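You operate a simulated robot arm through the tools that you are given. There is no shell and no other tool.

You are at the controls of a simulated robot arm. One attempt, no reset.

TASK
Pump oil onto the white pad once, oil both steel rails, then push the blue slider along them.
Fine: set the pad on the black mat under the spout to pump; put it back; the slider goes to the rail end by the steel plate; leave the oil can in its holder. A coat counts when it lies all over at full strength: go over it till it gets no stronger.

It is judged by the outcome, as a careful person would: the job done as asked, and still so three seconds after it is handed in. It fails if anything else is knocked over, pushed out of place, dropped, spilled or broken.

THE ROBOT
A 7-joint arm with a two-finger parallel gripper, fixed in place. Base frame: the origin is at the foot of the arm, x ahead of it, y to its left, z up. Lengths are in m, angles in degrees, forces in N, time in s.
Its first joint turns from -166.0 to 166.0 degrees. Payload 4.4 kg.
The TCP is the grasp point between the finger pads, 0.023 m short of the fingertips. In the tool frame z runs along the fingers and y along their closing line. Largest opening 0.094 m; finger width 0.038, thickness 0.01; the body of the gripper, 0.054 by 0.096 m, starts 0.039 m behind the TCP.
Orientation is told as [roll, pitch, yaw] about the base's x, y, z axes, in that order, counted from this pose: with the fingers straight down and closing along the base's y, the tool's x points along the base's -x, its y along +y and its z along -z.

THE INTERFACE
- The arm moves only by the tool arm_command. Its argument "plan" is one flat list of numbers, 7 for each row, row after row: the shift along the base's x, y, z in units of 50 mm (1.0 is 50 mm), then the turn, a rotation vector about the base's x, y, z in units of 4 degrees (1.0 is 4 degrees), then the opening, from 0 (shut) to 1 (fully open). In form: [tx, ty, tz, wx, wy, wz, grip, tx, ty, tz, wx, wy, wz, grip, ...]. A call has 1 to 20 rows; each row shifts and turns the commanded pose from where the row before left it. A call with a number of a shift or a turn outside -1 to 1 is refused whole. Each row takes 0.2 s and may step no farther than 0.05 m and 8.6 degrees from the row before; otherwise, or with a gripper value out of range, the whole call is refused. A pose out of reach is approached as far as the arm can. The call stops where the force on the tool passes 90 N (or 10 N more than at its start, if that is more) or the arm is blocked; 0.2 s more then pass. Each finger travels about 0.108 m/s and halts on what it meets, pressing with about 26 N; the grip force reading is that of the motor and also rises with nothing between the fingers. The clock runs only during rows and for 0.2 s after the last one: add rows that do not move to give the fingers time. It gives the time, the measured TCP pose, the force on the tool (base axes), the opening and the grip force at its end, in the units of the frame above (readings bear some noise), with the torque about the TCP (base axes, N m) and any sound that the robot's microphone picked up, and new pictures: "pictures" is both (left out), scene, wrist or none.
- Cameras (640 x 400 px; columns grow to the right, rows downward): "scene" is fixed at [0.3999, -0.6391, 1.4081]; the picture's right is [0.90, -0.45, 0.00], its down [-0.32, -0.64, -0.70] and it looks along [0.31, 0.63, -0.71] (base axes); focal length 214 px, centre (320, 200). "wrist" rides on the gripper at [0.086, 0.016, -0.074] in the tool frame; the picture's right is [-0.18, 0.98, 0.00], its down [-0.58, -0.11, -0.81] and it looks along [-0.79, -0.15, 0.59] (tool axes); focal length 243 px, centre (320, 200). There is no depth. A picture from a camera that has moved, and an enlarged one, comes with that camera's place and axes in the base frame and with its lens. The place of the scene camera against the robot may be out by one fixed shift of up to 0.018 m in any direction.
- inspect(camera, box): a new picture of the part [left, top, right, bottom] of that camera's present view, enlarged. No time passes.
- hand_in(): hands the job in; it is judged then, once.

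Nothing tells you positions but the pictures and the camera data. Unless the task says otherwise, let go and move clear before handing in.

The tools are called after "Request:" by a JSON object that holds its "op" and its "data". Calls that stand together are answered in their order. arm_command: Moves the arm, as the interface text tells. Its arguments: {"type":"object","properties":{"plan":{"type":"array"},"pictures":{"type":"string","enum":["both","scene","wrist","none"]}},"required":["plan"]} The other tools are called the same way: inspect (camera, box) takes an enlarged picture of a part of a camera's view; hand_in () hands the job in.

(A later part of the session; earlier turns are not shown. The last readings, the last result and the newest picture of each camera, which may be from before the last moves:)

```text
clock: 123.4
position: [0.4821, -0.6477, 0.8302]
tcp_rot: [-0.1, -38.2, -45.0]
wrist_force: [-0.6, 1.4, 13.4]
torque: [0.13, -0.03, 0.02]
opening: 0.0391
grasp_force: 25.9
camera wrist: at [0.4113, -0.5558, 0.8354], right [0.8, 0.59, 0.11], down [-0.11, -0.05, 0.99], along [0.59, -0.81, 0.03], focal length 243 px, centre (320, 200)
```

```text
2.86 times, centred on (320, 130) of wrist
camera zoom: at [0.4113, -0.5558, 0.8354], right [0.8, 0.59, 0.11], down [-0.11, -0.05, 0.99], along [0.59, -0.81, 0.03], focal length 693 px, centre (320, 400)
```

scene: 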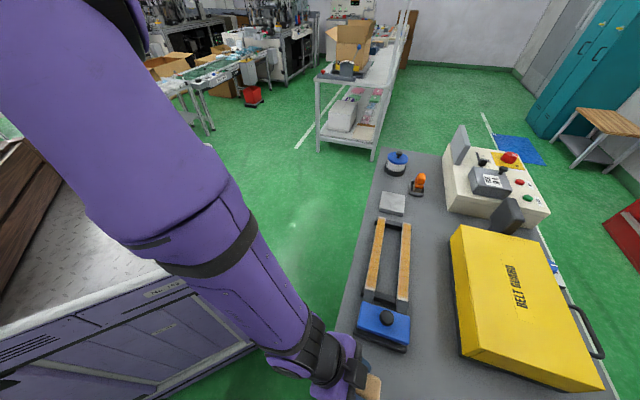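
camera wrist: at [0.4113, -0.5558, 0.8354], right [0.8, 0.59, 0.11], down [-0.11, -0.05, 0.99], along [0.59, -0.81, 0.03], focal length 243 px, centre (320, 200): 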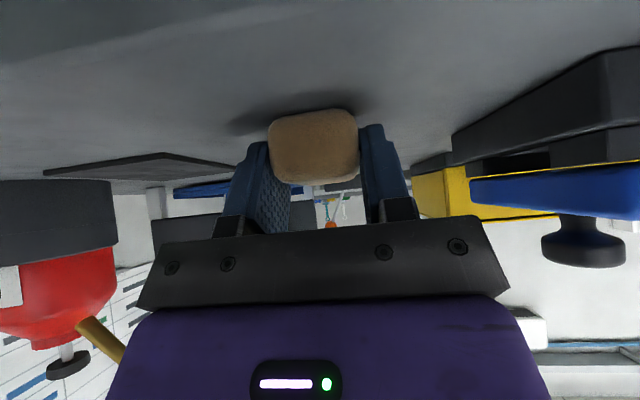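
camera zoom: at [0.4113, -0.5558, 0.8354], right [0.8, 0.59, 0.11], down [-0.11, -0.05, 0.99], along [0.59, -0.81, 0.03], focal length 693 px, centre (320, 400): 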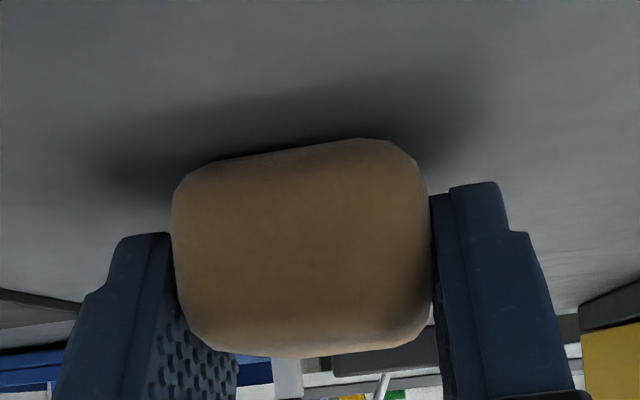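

The pad rests on the bench at its original place (13 N). I'll ease off, open, and back out along the lean line.

Request:
{"op": "arm_command", "data": {"plan": [0, 0, 0.03, 0, 0, 0, 0, 0, 0, 0, 0, 0, 0, 0.72, 0, 0, 0, 0, 0, 0, 0.72, -0.09, 0.09, 0.16, 0, 0, 0, 0.72, -0.26, 0.26, 0.47, 0, 0, 0, 0.72, -0.26, 0.26, 0.47, 0, 0, 0, 0.72, -0.26, 0.26, 0.47, 0, 0, 0, 0.72, 0, 0, 0.7, 0, 0, 0, 0.72], "pictures": "both"}}

Request:
{"op": "inspect", "data": {"camera": "scene", "box": [310, 340, 410, 400]}}

```text
clock: 125.2
position: [0.4365, -0.6034, 0.945]
tcp_rot: [-0.1, -38.0, -45.1]
wrist_force: [1.0, 0.0, -0.5]
torque: [-0.01, 0.02, 0.0]
opening: 0.0679
grasp_force: 0.1
camera wrist: at [0.3682, -0.5112, 0.9495], right [0.8, 0.59, 0.11], down [-0.1, -0.05, 0.99], along [0.59, -0.81, 0.02], focal length 243 px, centre (320, 200)
```

scene: 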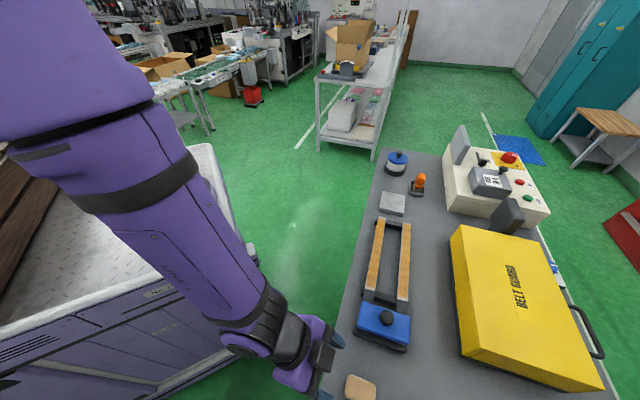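
wrist: 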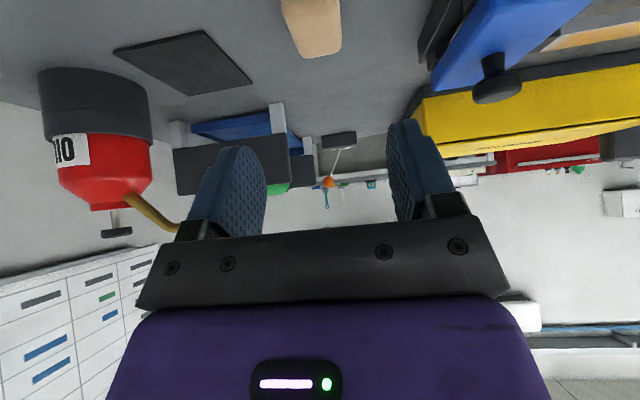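

```text
6.40 times, centred on (360, 370) of scene
camera zoom: at [0.3999, -0.6391, 1.4081], right [0.9, -0.45, 0.0], down [-0.32, -0.64, -0.7], along [0.31, 0.63, -0.71], focal length 1373 px, centre (64, -888)
```

zoom: 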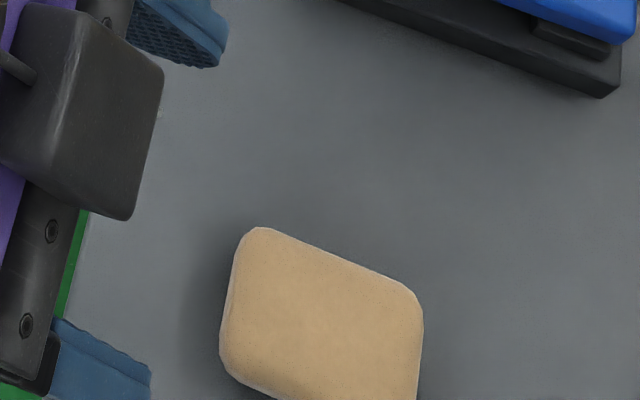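

The pad is back on the bench. I'll compare it with its initial position using the same crop as at the start.

Request:
{"op": "inspect", "data": {"camera": "scene", "box": [310, 300, 470, 400]}}

```text
4.00 times, centred on (390, 350) of scene
camera zoom: at [0.3999, -0.6391, 1.4081], right [0.9, -0.45, 0.0], down [-0.32, -0.64, -0.7], along [0.31, 0.63, -0.71], focal length 858 px, centre (40, -400)
```

zoom: 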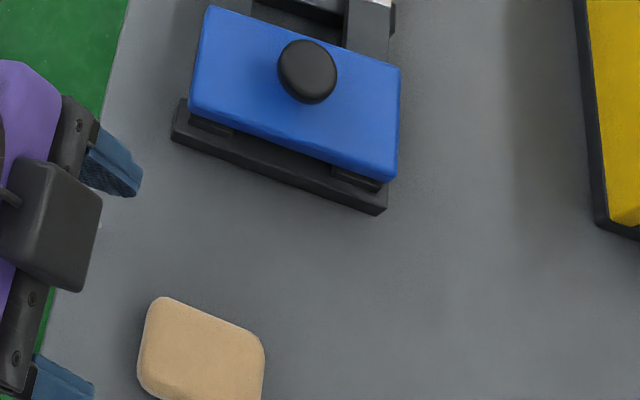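

The slider hasn't moved, but the pad sits about 8 mm from its original spot (slightly too far from the robot). I'll regrip it and shift it back by that amount.

Request:
{"op": "arm_command", "data": {"plan": [0, 0, -0.7, 0, 0, 0, 0.72, 0.26, -0.26, -0.47, 0, 0, 0, 0.72, 0.26, -0.26, -0.47, 0, 0, 0, 0.72, 0.26, -0.26, -0.47, 0, 0, 0, 0.72, 0.09, -0.09, -0.14, 0, 0, 0, 0.72], "pictures": "wrist"}}

Request:
{"op": "inspect", "data": {"camera": "wrist", "box": [200, 60, 440, 220]}}

```text
clock: 126.4
position: [0.4799, -0.6471, 0.8315]
tcp_rot: [-0.1, -38.1, -45.0]
wrist_force: [0.2, -0.2, 0.8]
torque: [0.03, 0.02, 0.03]
opening: 0.0678
grasp_force: 0.1
camera wrist: at [0.4107, -0.5551, 0.8364], right [0.8, 0.59, 0.11], down [-0.1, -0.05, 0.99], along [0.59, -0.81, 0.02], focal length 243 px, centre (320, 200)
```

wrist: 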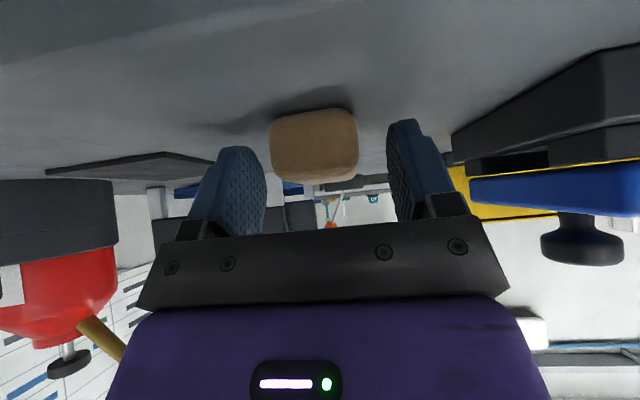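

```text
2.50 times, centred on (320, 140) of wrist
camera zoom: at [0.4107, -0.5551, 0.8364], right [0.8, 0.59, 0.11], down [-0.1, -0.05, 0.99], along [0.59, -0.81, 0.02], focal length 606 px, centre (320, 350)
```

zoom: 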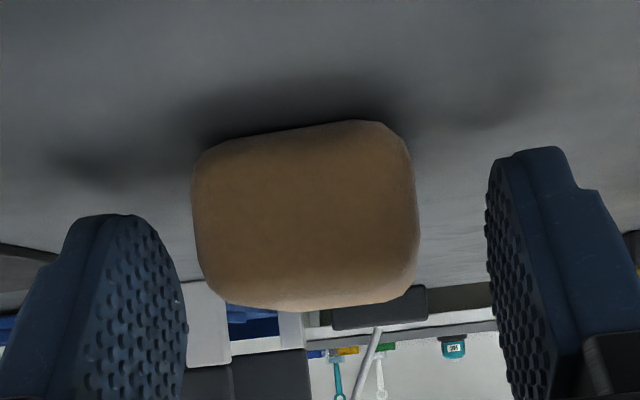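

The pad is centred between the fingers. Close, lift a few mm, shift, and lower again.

Request:
{"op": "arm_command", "data": {"plan": [0, 0, 0, 0, 0, 0, 0, 0, 0, 0, 0, 0, 0, 0, 0, 0, 0, 0, 0, 0, 0, 0, 0, 0.12, 0, 0, 0, 0, -0.05, 0.164, 0, 0, 0, 0, 0, 0, 0, -0.1, 0, 0, 0, 0], "pictures": "none"}}

Request:
{"op": "arm_command", "data": {"plan": [0, 0, -0.02, 0, 0, 0, 0], "pictures": "wrist"}}

```text
clock: 127.8
position: [0.4786, -0.6382, 0.8321]
tcp_rot: [-0.2, -38.1, -45.2]
wrist_force: [-0.6, -0.3, -0.9]
torque: [-0.01, 0.04, 0.0]
opening: 0.0389
grasp_force: 26.1
```

```text
clock: 128.2
position: [0.4785, -0.6388, 0.8329]
tcp_rot: [-0.2, -38.2, -45.1]
wrist_force: [-0.2, 0.6, 0.1]
torque: [0.02, -0.03, -0.02]
opening: 0.039
grasp_force: 26.0
camera wrist: at [0.4091, -0.5465, 0.8373], right [0.8, 0.59, 0.11], down [-0.1, -0.05, 0.99], along [0.59, -0.81, 0.02], focal length 243 px, centre (320, 200)
```

wrist: 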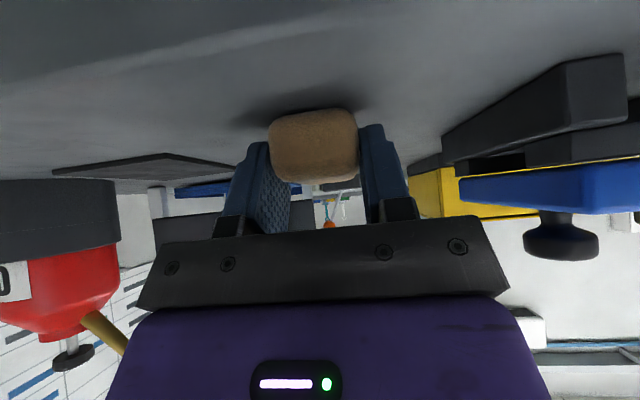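

Request:
{"op": "arm_command", "data": {"plan": [0, 0, -0.02, 0, 0, 0, 0], "pictures": "none"}}

Request:
{"op": "arm_command", "data": {"plan": [0, 0, -0.01, 0, 0, 0, 0], "pictures": "none"}}

```text
clock: 128.6
position: [0.4781, -0.6383, 0.8316]
tcp_rot: [-0.2, -38.2, -45.1]
wrist_force: [0.5, 0.2, 2.1]
torque: [0.05, -0.03, -0.02]
opening: 0.0393
grasp_force: 26.1
```

```text
clock: 129.0
position: [0.479, -0.6377, 0.8312]
tcp_rot: [-0.3, -38.2, -45.1]
wrist_force: [-1.6, 2.9, 7.9]
torque: [0.08, 0.01, -0.01]
opening: 0.0391
grasp_force: 26.1
```

The pad touches the bench; opening and backing out again.

Request:
{"op": "arm_command", "data": {"plan": [0, 0, 0.01, 0, 0, 0, 0, 0, 0, 0, 0, 0, 0, 0.72, 0, 0, 0, 0, 0, 0, 0.72, -0.09, 0.09, 0.16, 0, 0, 0, 0.72, -0.26, 0.26, 0.47, 0, 0, 0, 0.72, -0.26, 0.26, 0.47, 0, 0, 0, 0.72, -0.26, 0.26, 0.47, 0, 0, 0, 0.72, 0, 0, 0.7, 0, 0, 0, 0.72], "pictures": "none"}}

Request:
{"op": "inspect", "data": {"camera": "scene", "box": [310, 300, 470, 400]}}

```text
clock: 130.8
position: [0.435, -0.5988, 0.9433]
tcp_rot: [-0.1, -38.1, -45.2]
wrist_force: [0.4, -0.5, -1.6]
torque: [0.04, 0.01, 0.04]
opening: 0.0679
grasp_force: 0.1
```

```text
4.00 times, centred on (390, 350) of scene
camera zoom: at [0.3999, -0.6391, 1.4081], right [0.9, -0.45, 0.0], down [-0.32, -0.64, -0.7], along [0.31, 0.63, -0.71], focal length 858 px, centre (40, -400)
```

zoom: 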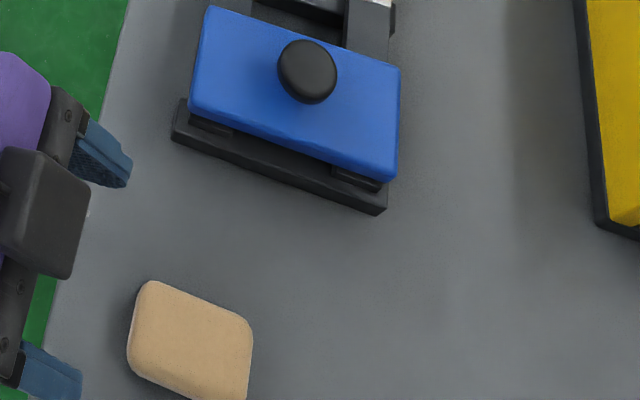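

The pad is now back exactly where it started. Next is the slider: I'll bring the tool upright with open fingers above the knob at about (0.604, -0.578), so the fingers cage the knob fore and aft along the rails.

Request:
{"op": "arm_command", "data": {"plan": [0, 0, 0.7, 0, 0, 0, 0.7, 0.483, 0.059, 0.04, 0.96, 0.96, 0, 0.7, 0.483, 0.059, 0.04, 0.96, 0.96, 0, 0.7, 0.483, 0.059, 0.04, 0.96, 0.96, 0, 0.7, 0.483, 0.059, 0.04, 0.96, 0.96, 0, 0.7, 0.483, 0.059, 0.04, 0.96, 0.96, 0, 0.7, 0.483, 0.059, 0.04, 0.96, 0.96, 0, 0.7, 0.483, 0.059, 0.04, 0.96, 0.96, 0, 0.7], "pictures": "both"}}

Request:
{"op": "inspect", "data": {"camera": "wrist", "box": [180, 0, 460, 230]}}

Request:
{"op": "inspect", "data": {"camera": "scene", "box": [330, 250, 450, 350]}}

```text
clock: 132.6
position: [0.6028, -0.5763, 0.9935]
tcp_rot: [-0.2, 0.1, -45.3]
wrist_force: [-1.1, -1.4, 0.6]
torque: [0.03, -0.06, 0.0]
opening: 0.0658
grasp_force: 0.0
camera wrist: at [0.5539, -0.5026, 1.0675], right [0.83, 0.56, 0.0], down [0.33, -0.49, 0.81], along [0.45, -0.67, -0.59], focal length 243 px, centre (320, 200)
```

scene: 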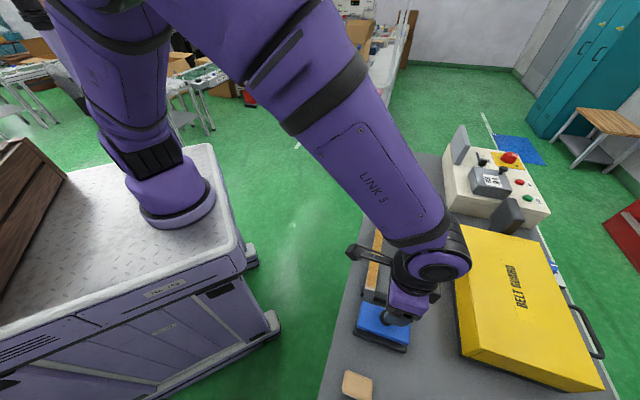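
wrist: 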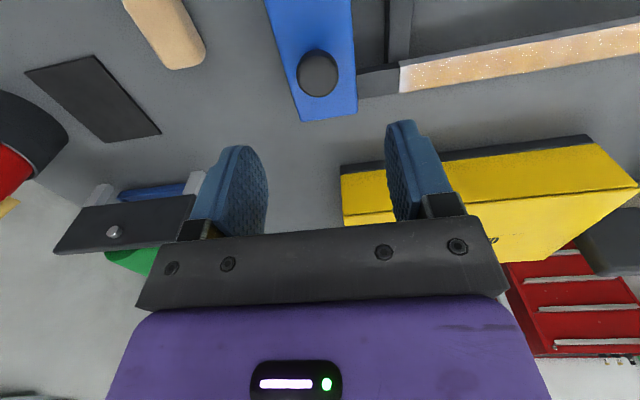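

```text
1.74 times, centred on (320, 115) of wrist
camera zoom: at [0.5539, -0.5026, 1.0675], right [0.83, 0.56, 0.0], down [0.33, -0.49, 0.81], along [0.45, -0.67, -0.59], focal length 422 px, centre (320, 348)
```

zoom: 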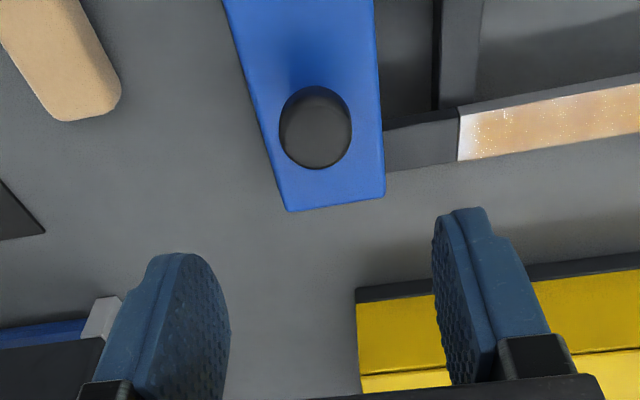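

```text
4.00 times, centred on (390, 300) of scene
camera zoom: at [0.3999, -0.6391, 1.4081], right [0.9, -0.45, 0.0], down [-0.32, -0.64, -0.7], along [0.31, 0.63, -0.71], focal length 858 px, centre (40, -200)
```

zoom: 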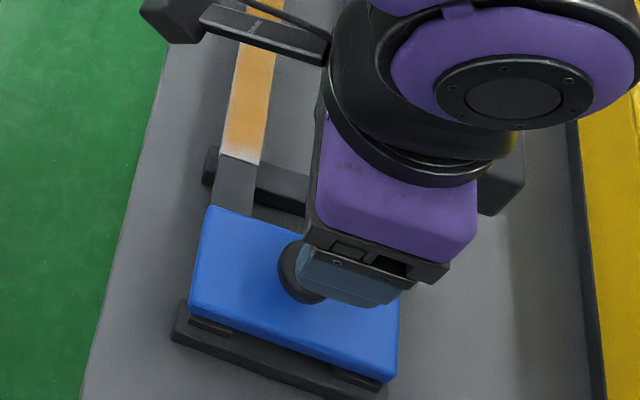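

I notice speckles on the second rail from this angle; a closer look at its coat before touching the slider.

Request:
{"op": "inspect", "data": {"camera": "wrist", "box": [380, 20, 540, 110]}}

Request:
{"op": "inspect", "data": {"camera": "wrist", "box": [500, 10, 640, 90]}}

```text
4.00 times, centred on (460, 65) of wrist
camera zoom: at [0.5539, -0.5026, 1.0675], right [0.83, 0.56, 0.0], down [0.33, -0.49, 0.81], along [0.45, -0.67, -0.59], focal length 970 px, centre (-240, 740)
```

zoom: 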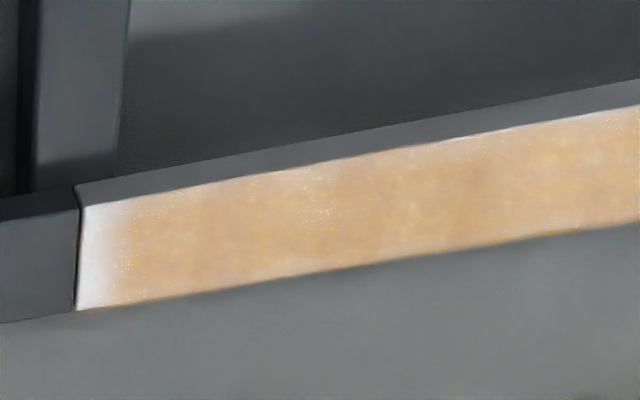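

```text
4.57 times, centred on (570, 50) of wrist
camera zoom: at [0.5539, -0.5026, 1.0675], right [0.83, 0.56, 0.0], down [0.33, -0.49, 0.81], along [0.45, -0.67, -0.59], focal length 1109 px, centre (-823, 886)
```

zoom: 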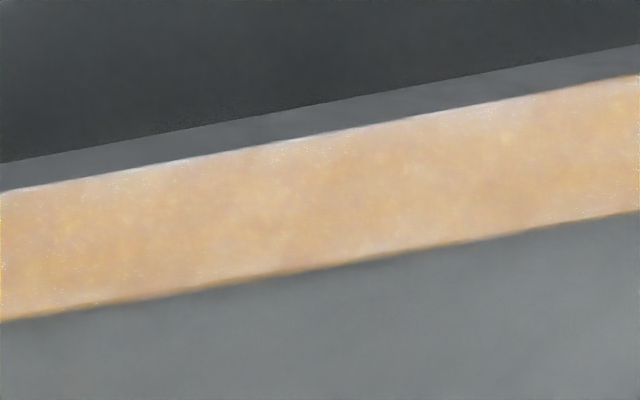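

The coat on the second rail shows only the usual soft border, glossy and even elsewhere. The knob is centred right under the tool (0.603, -0.578), so I'll lower the open fingers around it, stopping above the slider plate.

Request:
{"op": "arm_command", "data": {"plan": [0, -0.03, -0.68, 0, 0, 0, 0.7, 0, 0, -0.68, 0, 0, 0, 0.7, 0, 0, -0.6, 0, 0, 0, 0.7], "pictures": "both"}}

Request:
{"op": "inspect", "data": {"camera": "wrist", "box": [180, 40, 460, 230]}}

Request:
{"op": "inspect", "data": {"camera": "scene", "box": [340, 280, 430, 350]}}

```text
clock: 133.4
position: [0.6033, -0.5776, 0.8947]
tcp_rot: [-0.2, -0.1, -45.1]
wrist_force: [0.8, -0.2, 0.4]
torque: [-0.01, -0.01, -0.03]
opening: 0.0658
grasp_force: 0.2
camera wrist: at [0.5526, -0.5045, 0.9686], right [0.83, 0.56, 0.0], down [0.33, -0.48, 0.81], along [0.45, -0.67, -0.59], focal length 243 px, centre (320, 200)
```

scene: 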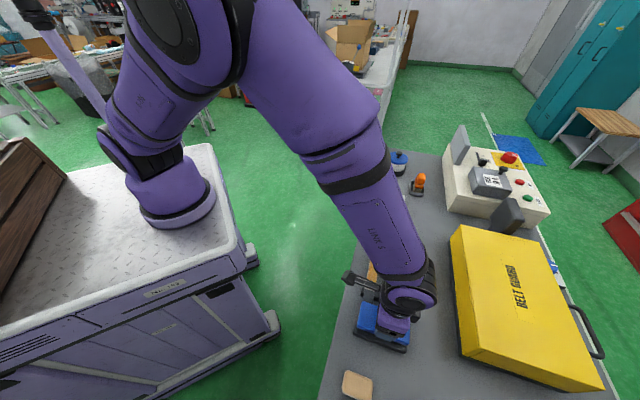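
wrist: 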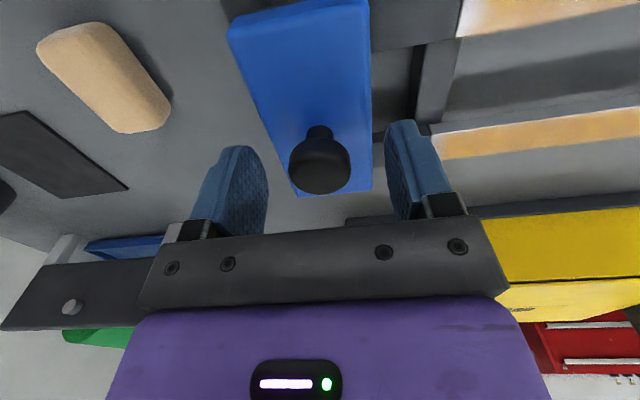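

```text
2.11 times, centred on (320, 135) of wrist
camera zoom: at [0.5526, -0.5045, 0.9686], right [0.83, 0.56, 0.0], down [0.33, -0.48, 0.81], along [0.45, -0.67, -0.59], focal length 511 px, centre (320, 337)
```

zoom: 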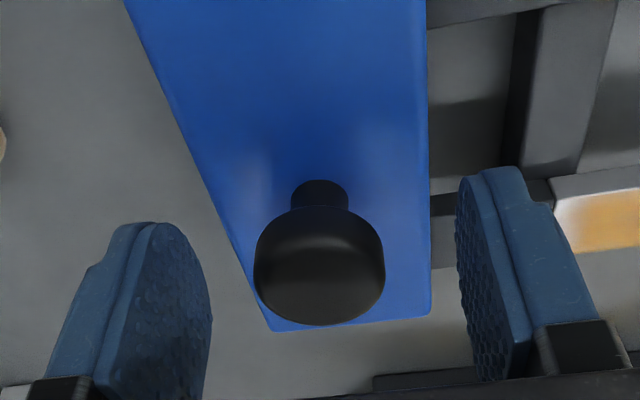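

```text
5.71 times, centred on (385, 315) of scene
camera zoom: at [0.3999, -0.6391, 1.4081], right [0.9, -0.45, 0.0], down [-0.32, -0.64, -0.7], along [0.31, 0.63, -0.71], focal length 1226 px, centre (-51, -457)
```

zoom: 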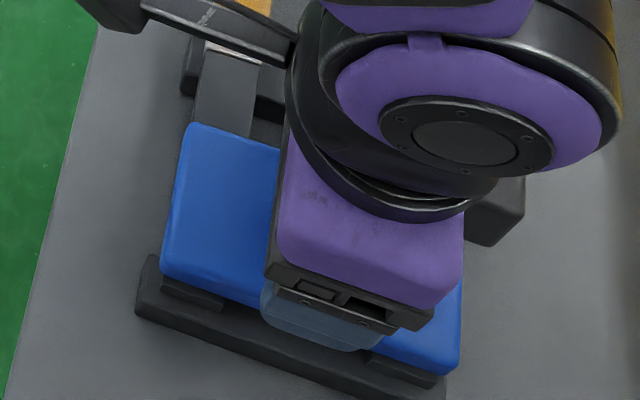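

The fingers straddle the 31 mm knob. I'll go 7 mm lower and narrow the fingers to a loose cage around it.

Request:
{"op": "arm_command", "data": {"plan": [0, 0, -0.14, 0, 0, 0, 0.7, 0, 0, 0, 0, 0, 0, 0.41, 0, 0, 0, 0, 0, 0, 0.41], "pictures": "wrist"}}

Request:
{"op": "inspect", "data": {"camera": "wrist", "box": [180, 40, 460, 230]}}

```text
clock: 134.2
position: [0.6035, -0.5764, 0.8879]
tcp_rot: [-0.2, -0.1, -45.1]
wrist_force: [0.4, -0.1, 0.4]
torque: [0.01, -0.02, 0.03]
opening: 0.0386
grasp_force: 0.1
camera wrist: at [0.5529, -0.5039, 0.9618], right [0.83, 0.56, 0.0], down [0.33, -0.49, 0.81], along [0.45, -0.67, -0.59], focal length 243 px, centre (320, 200)
```

wrist: 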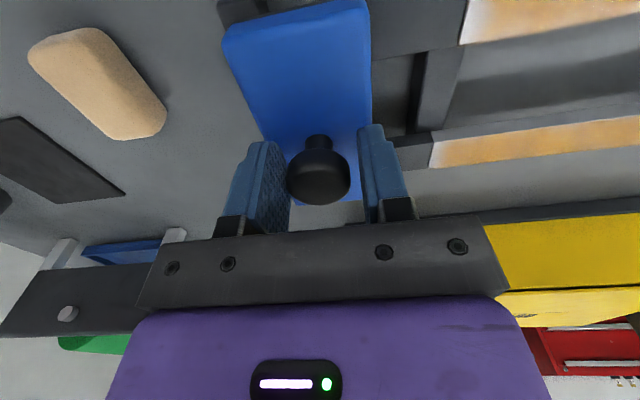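

```text
2.11 times, centred on (320, 135) of wrist
camera zoom: at [0.5529, -0.5039, 0.9618], right [0.83, 0.56, 0.0], down [0.33, -0.49, 0.81], along [0.45, -0.67, -0.59], focal length 511 px, centre (320, 337)
```

zoom: 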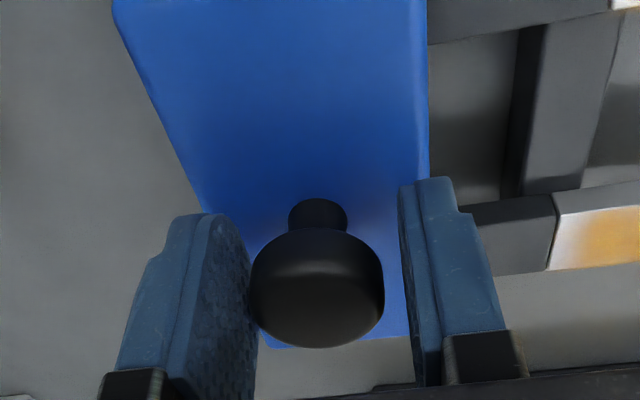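

The knob is caged with a few mm of slack and the trailing finger is almost touching it. Pushing gently toward the plate and checking the force.

Request:
{"op": "arm_command", "data": {"plan": [0.15, 0.15, 0, 0, 0, 0, 0.41, 0.2, 0.2, 0, 0, 0, 0, 0.41, 0.2, 0.2, 0, 0, 0, 0, 0.41], "pictures": "both"}}

Request:
{"op": "inspect", "data": {"camera": "wrist", "box": [180, 0, 460, 230]}}

```text
clock: 135.0
position: [0.6301, -0.5483, 0.889]
tcp_rot: [-0.2, 0.0, -45.1]
wrist_force: [-1.1, -0.1, -0.2]
torque: [0.04, -0.03, -0.01]
opening: 0.0385
grasp_force: 0.0
camera wrist: at [0.5812, -0.4762, 0.9633], right [0.83, 0.56, 0.0], down [0.33, -0.49, 0.81], along [0.45, -0.67, -0.59], focal length 243 px, centre (320, 200)
```

scene: 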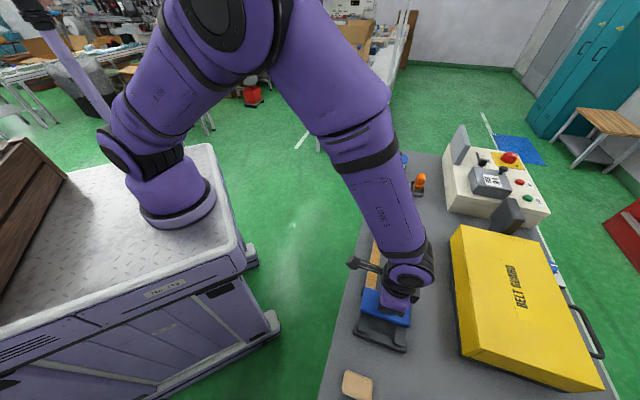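
wrist: 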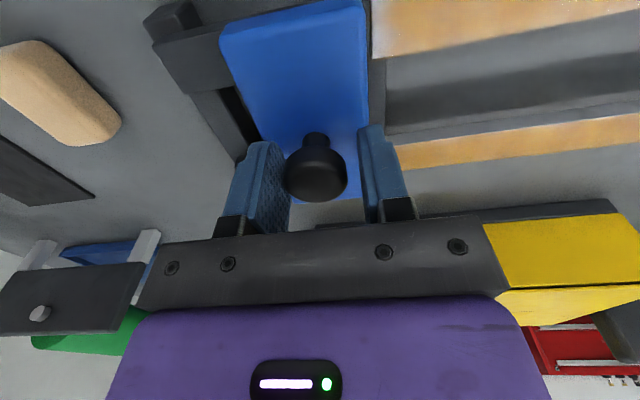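

```text
1.74 times, centred on (320, 115) of wrist
camera zoom: at [0.5812, -0.4762, 0.9633], right [0.83, 0.56, 0.0], down [0.33, -0.49, 0.81], along [0.45, -0.67, -0.59], focal length 422 px, centre (320, 348)
```

zoom: 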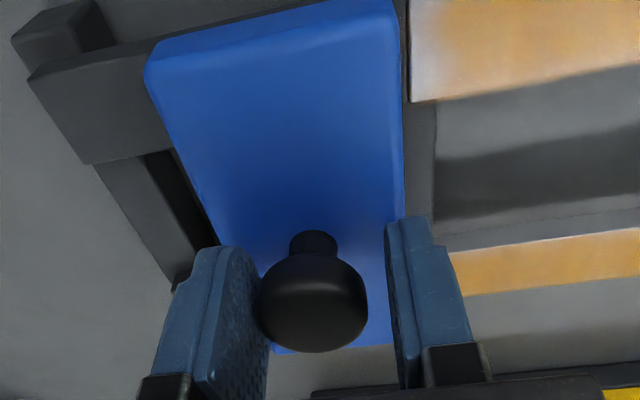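

The slider moves freely with almost no force. Continuing at the same easy pace along the rails.

Request:
{"op": "arm_command", "data": {"plan": [0.2, 0.2, 0, 0, 0, 0, 0.41, 0.2, 0.2, 0, 0, 0, 0, 0.41, 0.2, 0.2, 0, 0, 0, 0, 0.41, 0.2, 0.2, 0, 0, 0, 0, 0.41, 0.2, 0.2, 0, 0, 0, 0, 0.41, 0.2, 0.2, 0, 0, 0, 0, 0.41, 0.2, 0.2, 0, 0, 0, 0, 0.41, 0.2, 0.2, 0, 0, 0, 0, 0.41, 0.2, 0.2, 0, 0, 0, 0, 0.41, 0.2, 0.2, 0, 0, 0, 0, 0.41], "pictures": "both"}}

Request:
{"op": "inspect", "data": {"camera": "scene", "box": [340, 200, 440, 320]}}

```text
clock: 137.2
position: [0.7312, -0.4483, 0.8869]
tcp_rot: [-0.2, -0.1, -45.1]
wrist_force: [0.0, 0.4, 0.1]
torque: [-0.05, -0.02, -0.01]
opening: 0.0387
grasp_force: 0.0
camera wrist: at [0.6811, -0.3769, 0.9624], right [0.83, 0.56, 0.0], down [0.33, -0.49, 0.81], along [0.45, -0.67, -0.59], focal length 243 px, centre (320, 200)
```

scene: 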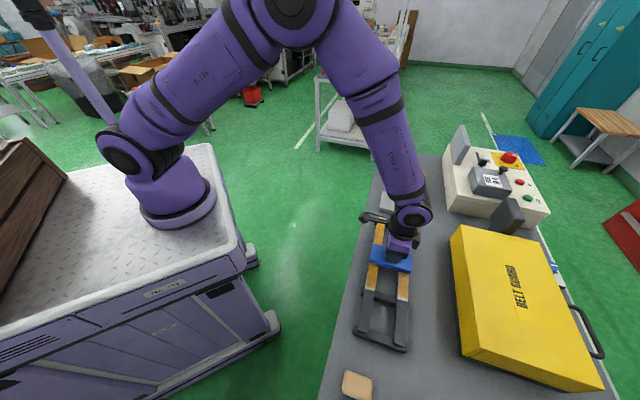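
wrist: 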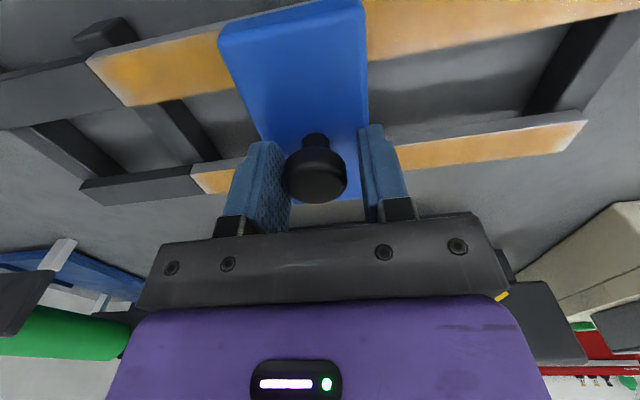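

```text
3.33 times, centred on (390, 260) of scene
camera zoom: at [0.3999, -0.6391, 1.4081], right [0.9, -0.45, 0.0], down [-0.32, -0.64, -0.7], along [0.31, 0.63, -0.71], focal length 715 px, centre (87, 0)
```

zoom: 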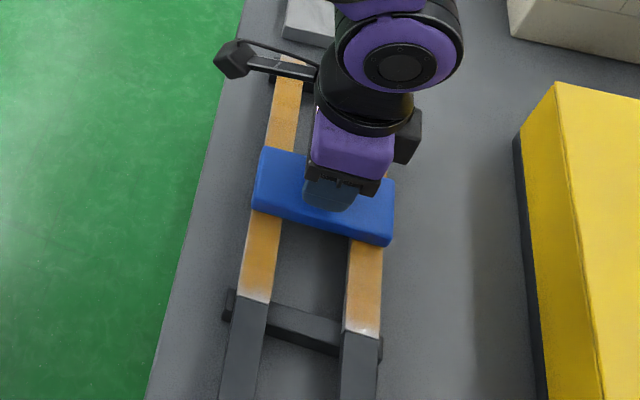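

The slider is about half-way and still square on the rails. Continuing toward the far end, then slowing.

Request:
{"op": "arm_command", "data": {"plan": [0.2, 0.2, 0, 0, 0, 0, 0.41, 0.2, 0.2, 0, 0, 0, 0, 0.41, 0.2, 0.2, 0, 0, 0, 0, 0.41, 0.2, 0.2, 0, 0, 0, 0, 0.41, 0.2, 0.2, 0, 0, 0, 0, 0.41, 0.18, 0.18, 0, 0, 0, 0, 0.41, 0.12, 0.12, 0, 0, 0, 0, 0.41], "pictures": "both"}}

Request:
{"op": "inspect", "data": {"camera": "scene", "box": [350, 190, 430, 260]}}

Request:
{"op": "inspect", "data": {"camera": "wrist", "box": [180, 0, 500, 230]}}

```text
clock: 138.8
position: [0.7973, -0.3853, 0.8887]
tcp_rot: [-0.2, -0.1, -45.1]
wrist_force: [-0.5, -1.4, -0.1]
torque: [-0.01, 0.0, -0.02]
opening: 0.0385
grasp_force: 0.3
camera wrist: at [0.7468, -0.3116, 0.9625], right [0.83, 0.56, 0.0], down [0.33, -0.49, 0.81], along [0.45, -0.67, -0.59], focal length 243 px, centre (320, 200)
```

scene: 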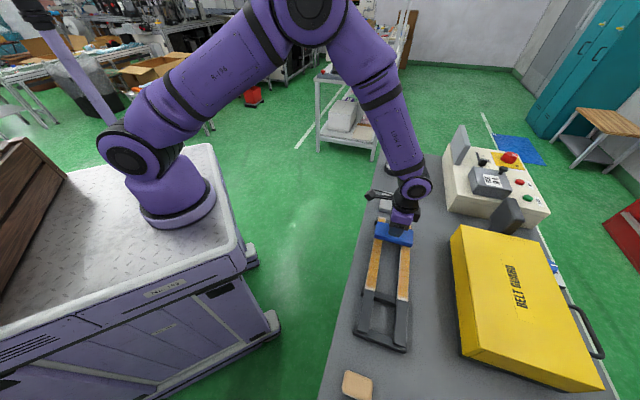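
wrist: 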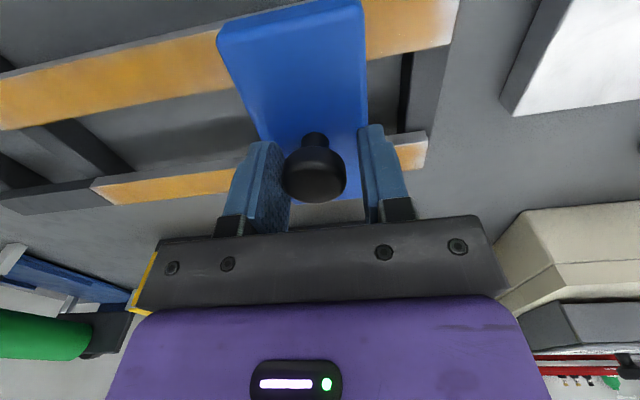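

```text
5.71 times, centred on (390, 225) of scene
camera zoom: at [0.3999, -0.6391, 1.4081], right [0.9, -0.45, 0.0], down [-0.32, -0.64, -0.7], along [0.31, 0.63, -0.71], focal length 1226 px, centre (-80, 57)
```

zoom: 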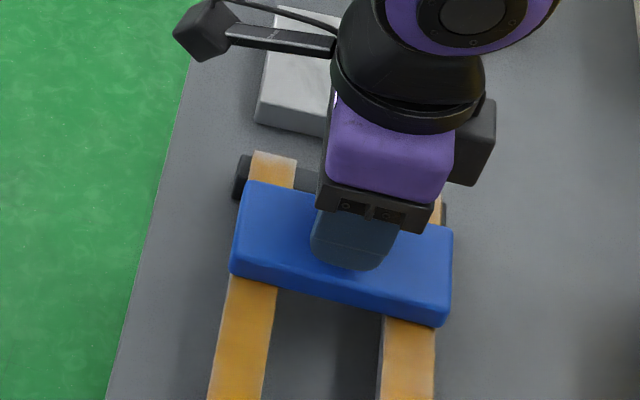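

```text
1.74 times, centred on (340, 115) of wrist
camera zoom: at [0.7468, -0.3116, 0.9625], right [0.83, 0.56, 0.0], down [0.33, -0.49, 0.81], along [0.45, -0.67, -0.59], focal length 422 px, centre (285, 348)
```

zoom: 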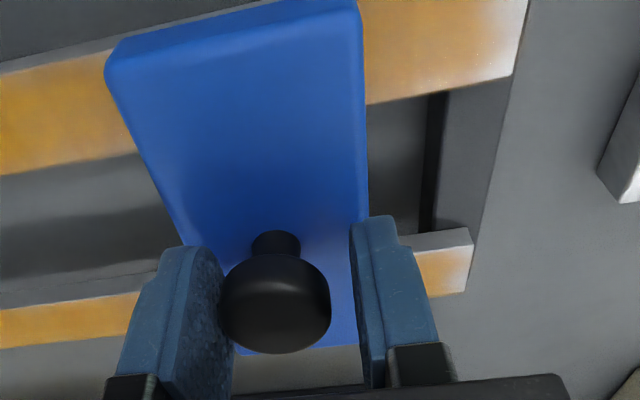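

The slider's front edge is about 38 mm from the rail end. Now slow small pushes, watching for any stop.

Request:
{"op": "arm_command", "data": {"plan": [0.08, 0.08, 0, 0, 0, 0, 0.41, 0.08, 0.08, 0, 0, 0, 0, 0.41, 0.08, 0.08, 0, 0, 0, 0, 0.41, 0.08, 0.08, 0, 0, 0, 0, 0.41], "pictures": "wrist"}}

Request:
{"op": "inspect", "data": {"camera": "wrist", "box": [180, 0, 500, 230]}}

```text
clock: 139.8
position: [0.8122, -0.3696, 0.8883]
tcp_rot: [-0.2, -0.1, -45.1]
wrist_force: [0.0, -0.1, 0.4]
torque: [0.02, 0.01, 0.0]
opening: 0.0388
grasp_force: 0.6
camera wrist: at [0.7622, -0.296, 0.9625], right [0.83, 0.56, 0.0], down [0.33, -0.49, 0.81], along [0.45, -0.67, -0.59], focal length 243 px, centre (320, 200)
```

wrist: 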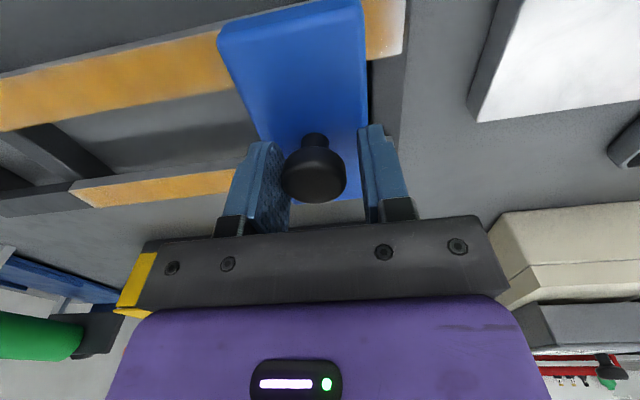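

```text
1.74 times, centred on (340, 115) of wrist
camera zoom: at [0.7622, -0.296, 0.9625], right [0.83, 0.56, 0.0], down [0.33, -0.49, 0.81], along [0.45, -0.67, -0.59], focal length 422 px, centre (285, 348)
```

zoom: 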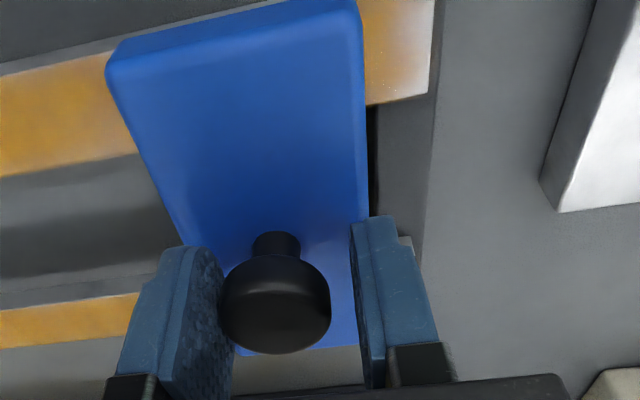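

About 16–19 mm remain. Let me look at the empty slider end of the rails to see how the slider sat relative to that end originally.

Request:
{"op": "inspect", "data": {"camera": "scene", "box": [340, 270, 430, 360]}}

Request:
{"op": "inspect", "data": {"camera": "scene", "box": [360, 190, 430, 250]}}

```text
4.44 times, centred on (385, 315) of scene
camera zoom: at [0.3999, -0.6391, 1.4081], right [0.9, -0.45, 0.0], down [-0.32, -0.64, -0.7], along [0.31, 0.63, -0.71], focal length 953 px, centre (31, -311)
```

zoom: 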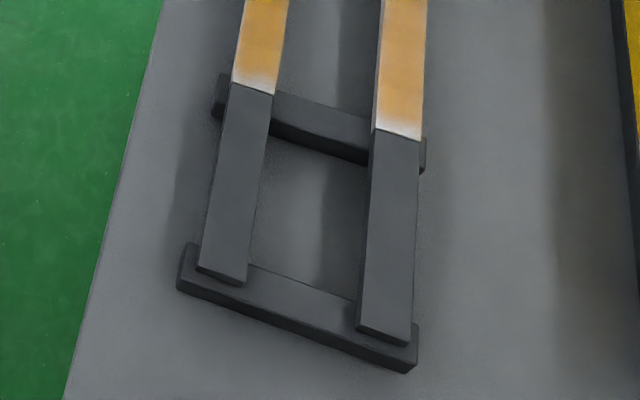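

```text
6.67 times, centred on (395, 220) of scene
camera zoom: at [0.3999, -0.6391, 1.4081], right [0.9, -0.45, 0.0], down [-0.32, -0.64, -0.7], along [0.31, 0.63, -0.71], focal length 1430 px, centre (-180, 67)
```

zoom: 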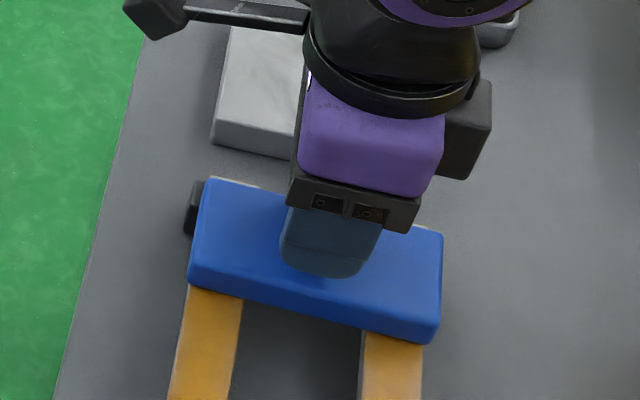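

Originally the slider sat flush with the near end, so flush with the far end is the mirror position (about 15 mm more). Pushing in small steps.

Request:
{"op": "arm_command", "data": {"plan": [0.06, 0.06, 0, 0, 0, 0, 0.41, 0.06, 0.06, 0, 0, 0, 0, 0.41, 0.05, 0.05, 0, 0, 0, 0, 0.41], "pictures": "wrist"}}

Request:
{"op": "inspect", "data": {"camera": "wrist", "box": [180, 0, 500, 230]}}

Request:
{"op": "inspect", "data": {"camera": "scene", "box": [360, 190, 430, 250]}}

```text
clock: 140.6
position: [0.8204, -0.3602, 0.8889]
tcp_rot: [-0.2, -0.2, -45.1]
wrist_force: [-1.0, -0.8, 0.0]
torque: [-0.02, 0.04, -0.02]
opening: 0.0387
grasp_force: 0.0
camera wrist: at [0.7707, -0.2875, 0.9626], right [0.83, 0.56, 0.0], down [0.33, -0.49, 0.81], along [0.45, -0.67, -0.59], focal length 243 px, centre (320, 200)
```

wrist: 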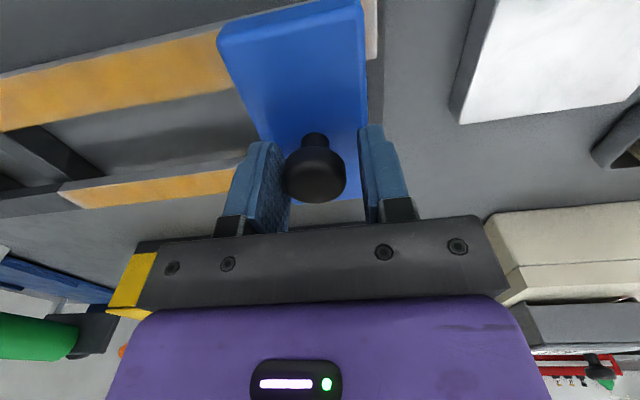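

```text
1.74 times, centred on (340, 115) of wrist
camera zoom: at [0.7707, -0.2875, 0.9626], right [0.83, 0.56, 0.0], down [0.33, -0.49, 0.81], along [0.45, -0.67, -0.59], focal length 422 px, centre (285, 348)
```

zoom: 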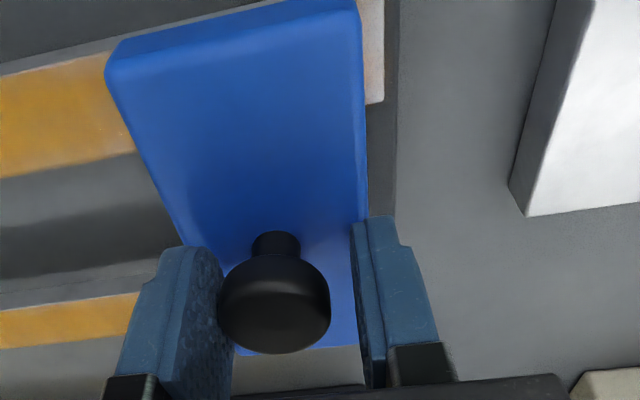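

```text
6.67 times, centred on (395, 220) of scene
camera zoom: at [0.3999, -0.6391, 1.4081], right [0.9, -0.45, 0.0], down [-0.32, -0.64, -0.7], along [0.31, 0.63, -0.71], focal length 1430 px, centre (-180, 67)
```

zoom: 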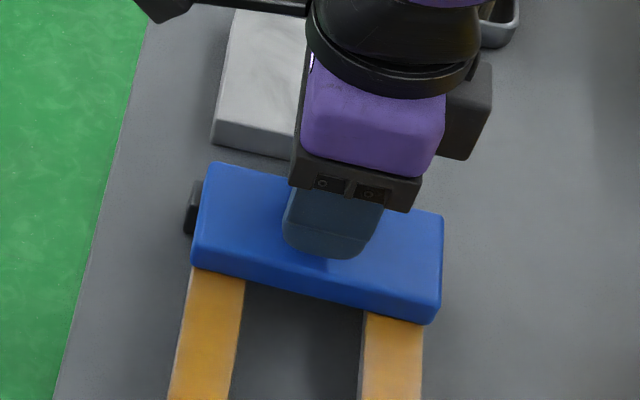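

Only about 6 mm of rail shows ahead of the slider. A final small push to bring it flush.

Request:
{"op": "arm_command", "data": {"plan": [0.03, 0.03, 0, 0, 0, 0, 0.41, 0.03, 0.03, 0, 0, 0, 0, 0.41, 0, 0, 0, 0, 0, 0, 0.41], "pictures": "wrist"}}

Request:
{"op": "inspect", "data": {"camera": "wrist", "box": [180, 0, 500, 230]}}

```text
clock: 141.4
position: [0.8235, -0.3586, 0.8877]
tcp_rot: [-0.1, -0.1, -45.2]
wrist_force: [0.1, 0.7, -0.7]
torque: [-0.03, -0.02, -0.03]
opening: 0.0389
grasp_force: 0.5
camera wrist: at [0.7738, -0.2845, 0.9621], right [0.83, 0.56, 0.0], down [0.33, -0.49, 0.81], along [0.45, -0.67, -0.59], focal length 243 px, centre (320, 200)
```

wrist: 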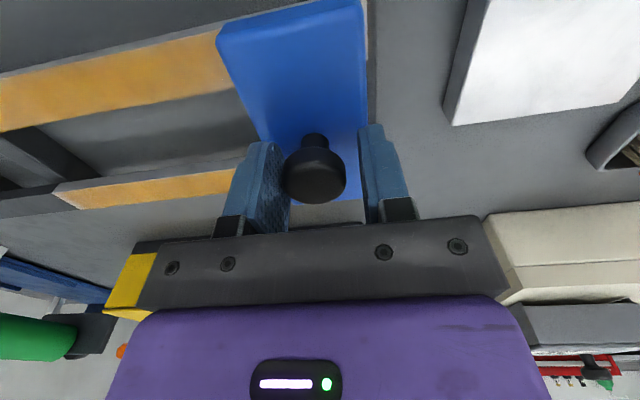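

```text
1.74 times, centred on (340, 115) of wrist
camera zoom: at [0.7738, -0.2845, 0.9621], right [0.83, 0.56, 0.0], down [0.33, -0.49, 0.81], along [0.45, -0.67, -0.59], focal length 422 px, centre (285, 348)
```

zoom: 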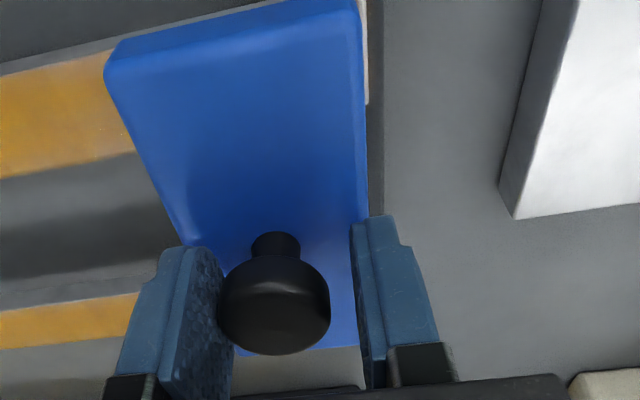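

The slider is flush with the rail end by the plate. I'll open the fingers and lift straight up, then move clear.

Request:
{"op": "arm_command", "data": {"plan": [0, 0, 0, 0, 0, 0, 0.7, 0, 0, 0, 0, 0, 0, 0.7, 0, 0, 0.6, 0, 0, 0, 0.7, 0, 0, 0.8, 0, 0, 0, 0.7, 0, 0, 0.8, 0, 0, 0, 0.7, -0.6, 0.4, 0.4, 0, 0, 0, 0.7, -0.6, 0.4, 0.4, 0, 0, 0, 0.7, -0.6, 0.4, 0.4, 0, 0, 0, 0.7, -0.6, 0.4, 0.4, 0, 0, 0, 0.7, -0.6, 0.4, 0.4, 0, 0, 0, 0.7], "pictures": "both"}}

Request:
{"op": "inspect", "data": {"camera": "scene", "box": [350, 190, 430, 260]}}

Request:
{"op": "inspect", "data": {"camera": "scene", "box": [330, 300, 450, 400]}}

Request:
{"op": "inspect", "data": {"camera": "wrist", "box": [0, 0, 640, 240]}}

```text
clock: 143.6
position: [0.6723, -0.256, 1.0986]
tcp_rot: [-0.2, 0.0, -45.1]
wrist_force: [0.0, -1.1, 0.7]
torque: [-0.01, 0.02, 0.0]
opening: 0.0657
grasp_force: 0.1
camera wrist: at [0.6238, -0.1827, 1.1725], right [0.83, 0.56, 0.0], down [0.34, -0.49, 0.81], along [0.45, -0.67, -0.59], focal length 243 px, centre (320, 200)
```

scene: 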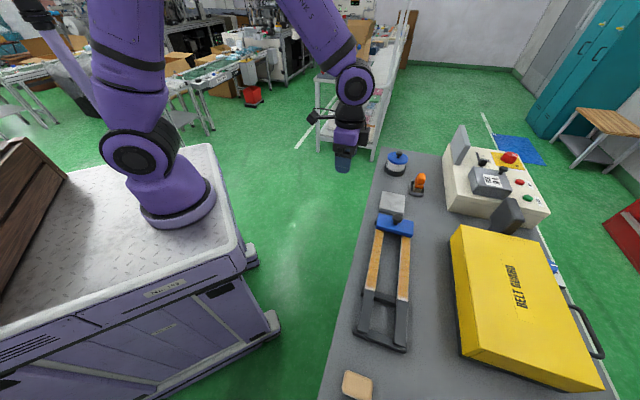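
wrist: 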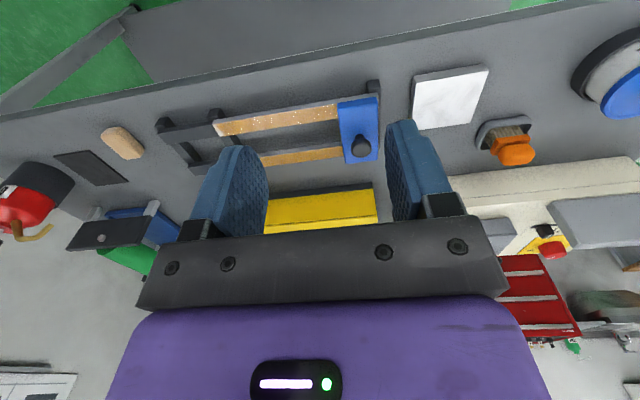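

```text
5.71 times, centred on (390, 225) of scene
camera zoom: at [0.3999, -0.6391, 1.4081], right [0.9, -0.45, 0.0], down [-0.32, -0.64, -0.7], along [0.31, 0.63, -0.71], focal length 1226 px, centre (-80, 57)
```

zoom: 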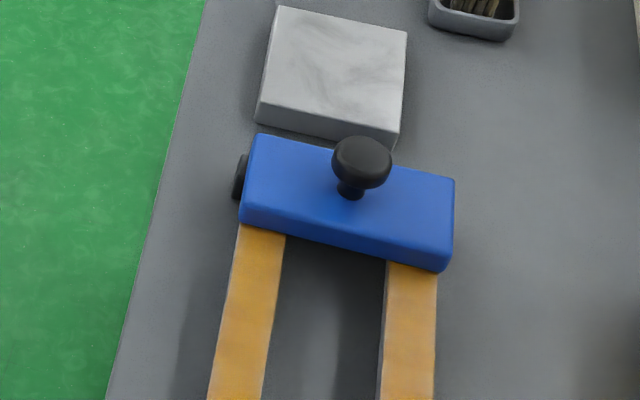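

```text
4.00 times, centred on (390, 350) of scene
camera zoom: at [0.3999, -0.6391, 1.4081], right [0.9, -0.45, 0.0], down [-0.32, -0.64, -0.7], along [0.31, 0.63, -0.71], focal length 858 px, centre (40, -400)
```

zoom: 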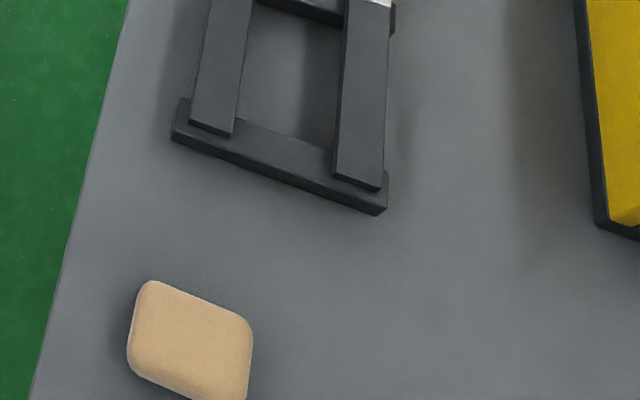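

```text
1.00 times, centred on (320, 120) of wrist (not enlarged: the box is as wide or as high as the picture)
camera zoom: at [0.6238, -0.1827, 1.1725], right [0.83, 0.56, 0.0], down [0.34, -0.49, 0.81], along [0.45, -0.67, -0.59], focal length 243 px, centre (320, 280)
```

zoom: 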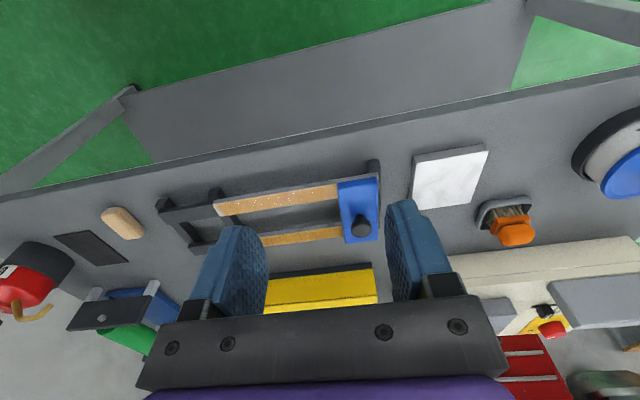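

Everything looks in place: slider at the plate end, pad home, can in its holder. One last close look at the coats at the now-free slider end.

Request:
{"op": "inspect", "data": {"camera": "scene", "box": [360, 270, 416, 305]}}

Request:
{"op": "inspect", "data": {"camera": "scene", "box": [360, 225, 420, 300]}}

Request:
{"op": "inspect", "data": {"camera": "wrist", "box": [140, 70, 360, 190]}}

```text
11.43 times, centred on (388, 288) of scene
camera zoom: at [0.3999, -0.6391, 1.4081], right [0.9, -0.45, 0.0], down [-0.32, -0.64, -0.7], along [0.31, 0.63, -0.71], focal length 2451 px, centre (-457, -800)
```

zoom: 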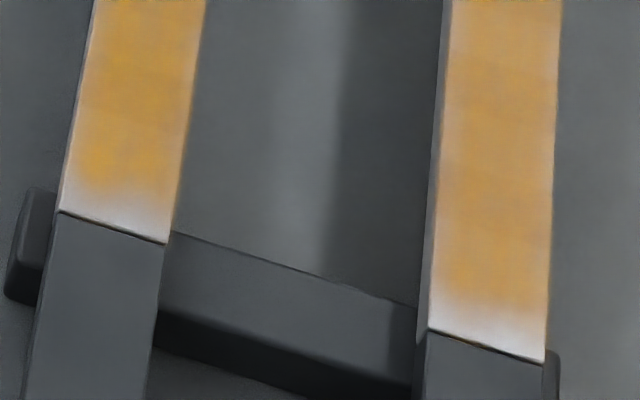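

```text
5.33 times, centred on (390, 262) of scene
camera zoom: at [0.3999, -0.6391, 1.4081], right [0.9, -0.45, 0.0], down [-0.32, -0.64, -0.7], along [0.31, 0.63, -0.71], focal length 1144 px, centre (-53, -133)
```

zoom: 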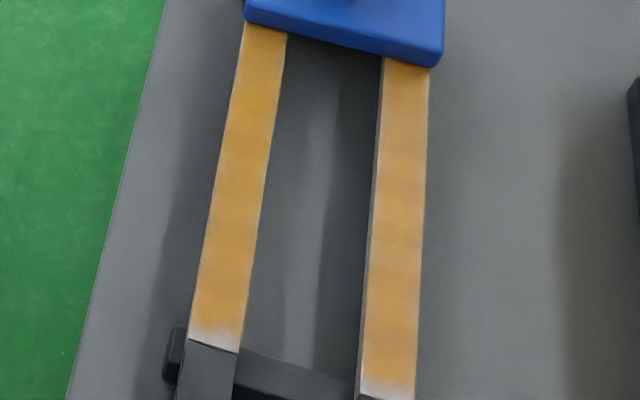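

```text
2.91 times, centred on (250, 130) of wrist
camera zoom: at [0.6238, -0.1827, 1.1725], right [0.83, 0.56, 0.0], down [0.34, -0.49, 0.81], along [0.45, -0.67, -0.59], focal length 706 px, centre (524, 404)
```

zoom: 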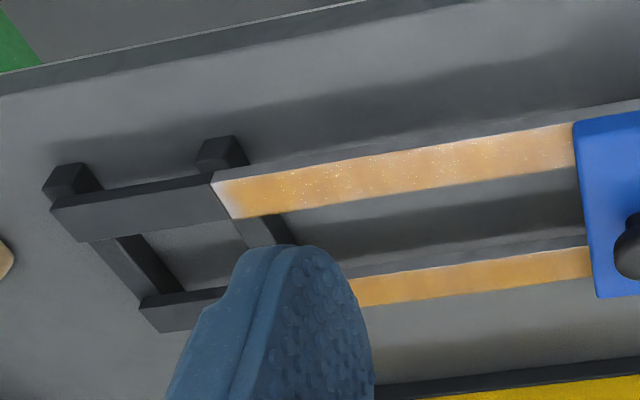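

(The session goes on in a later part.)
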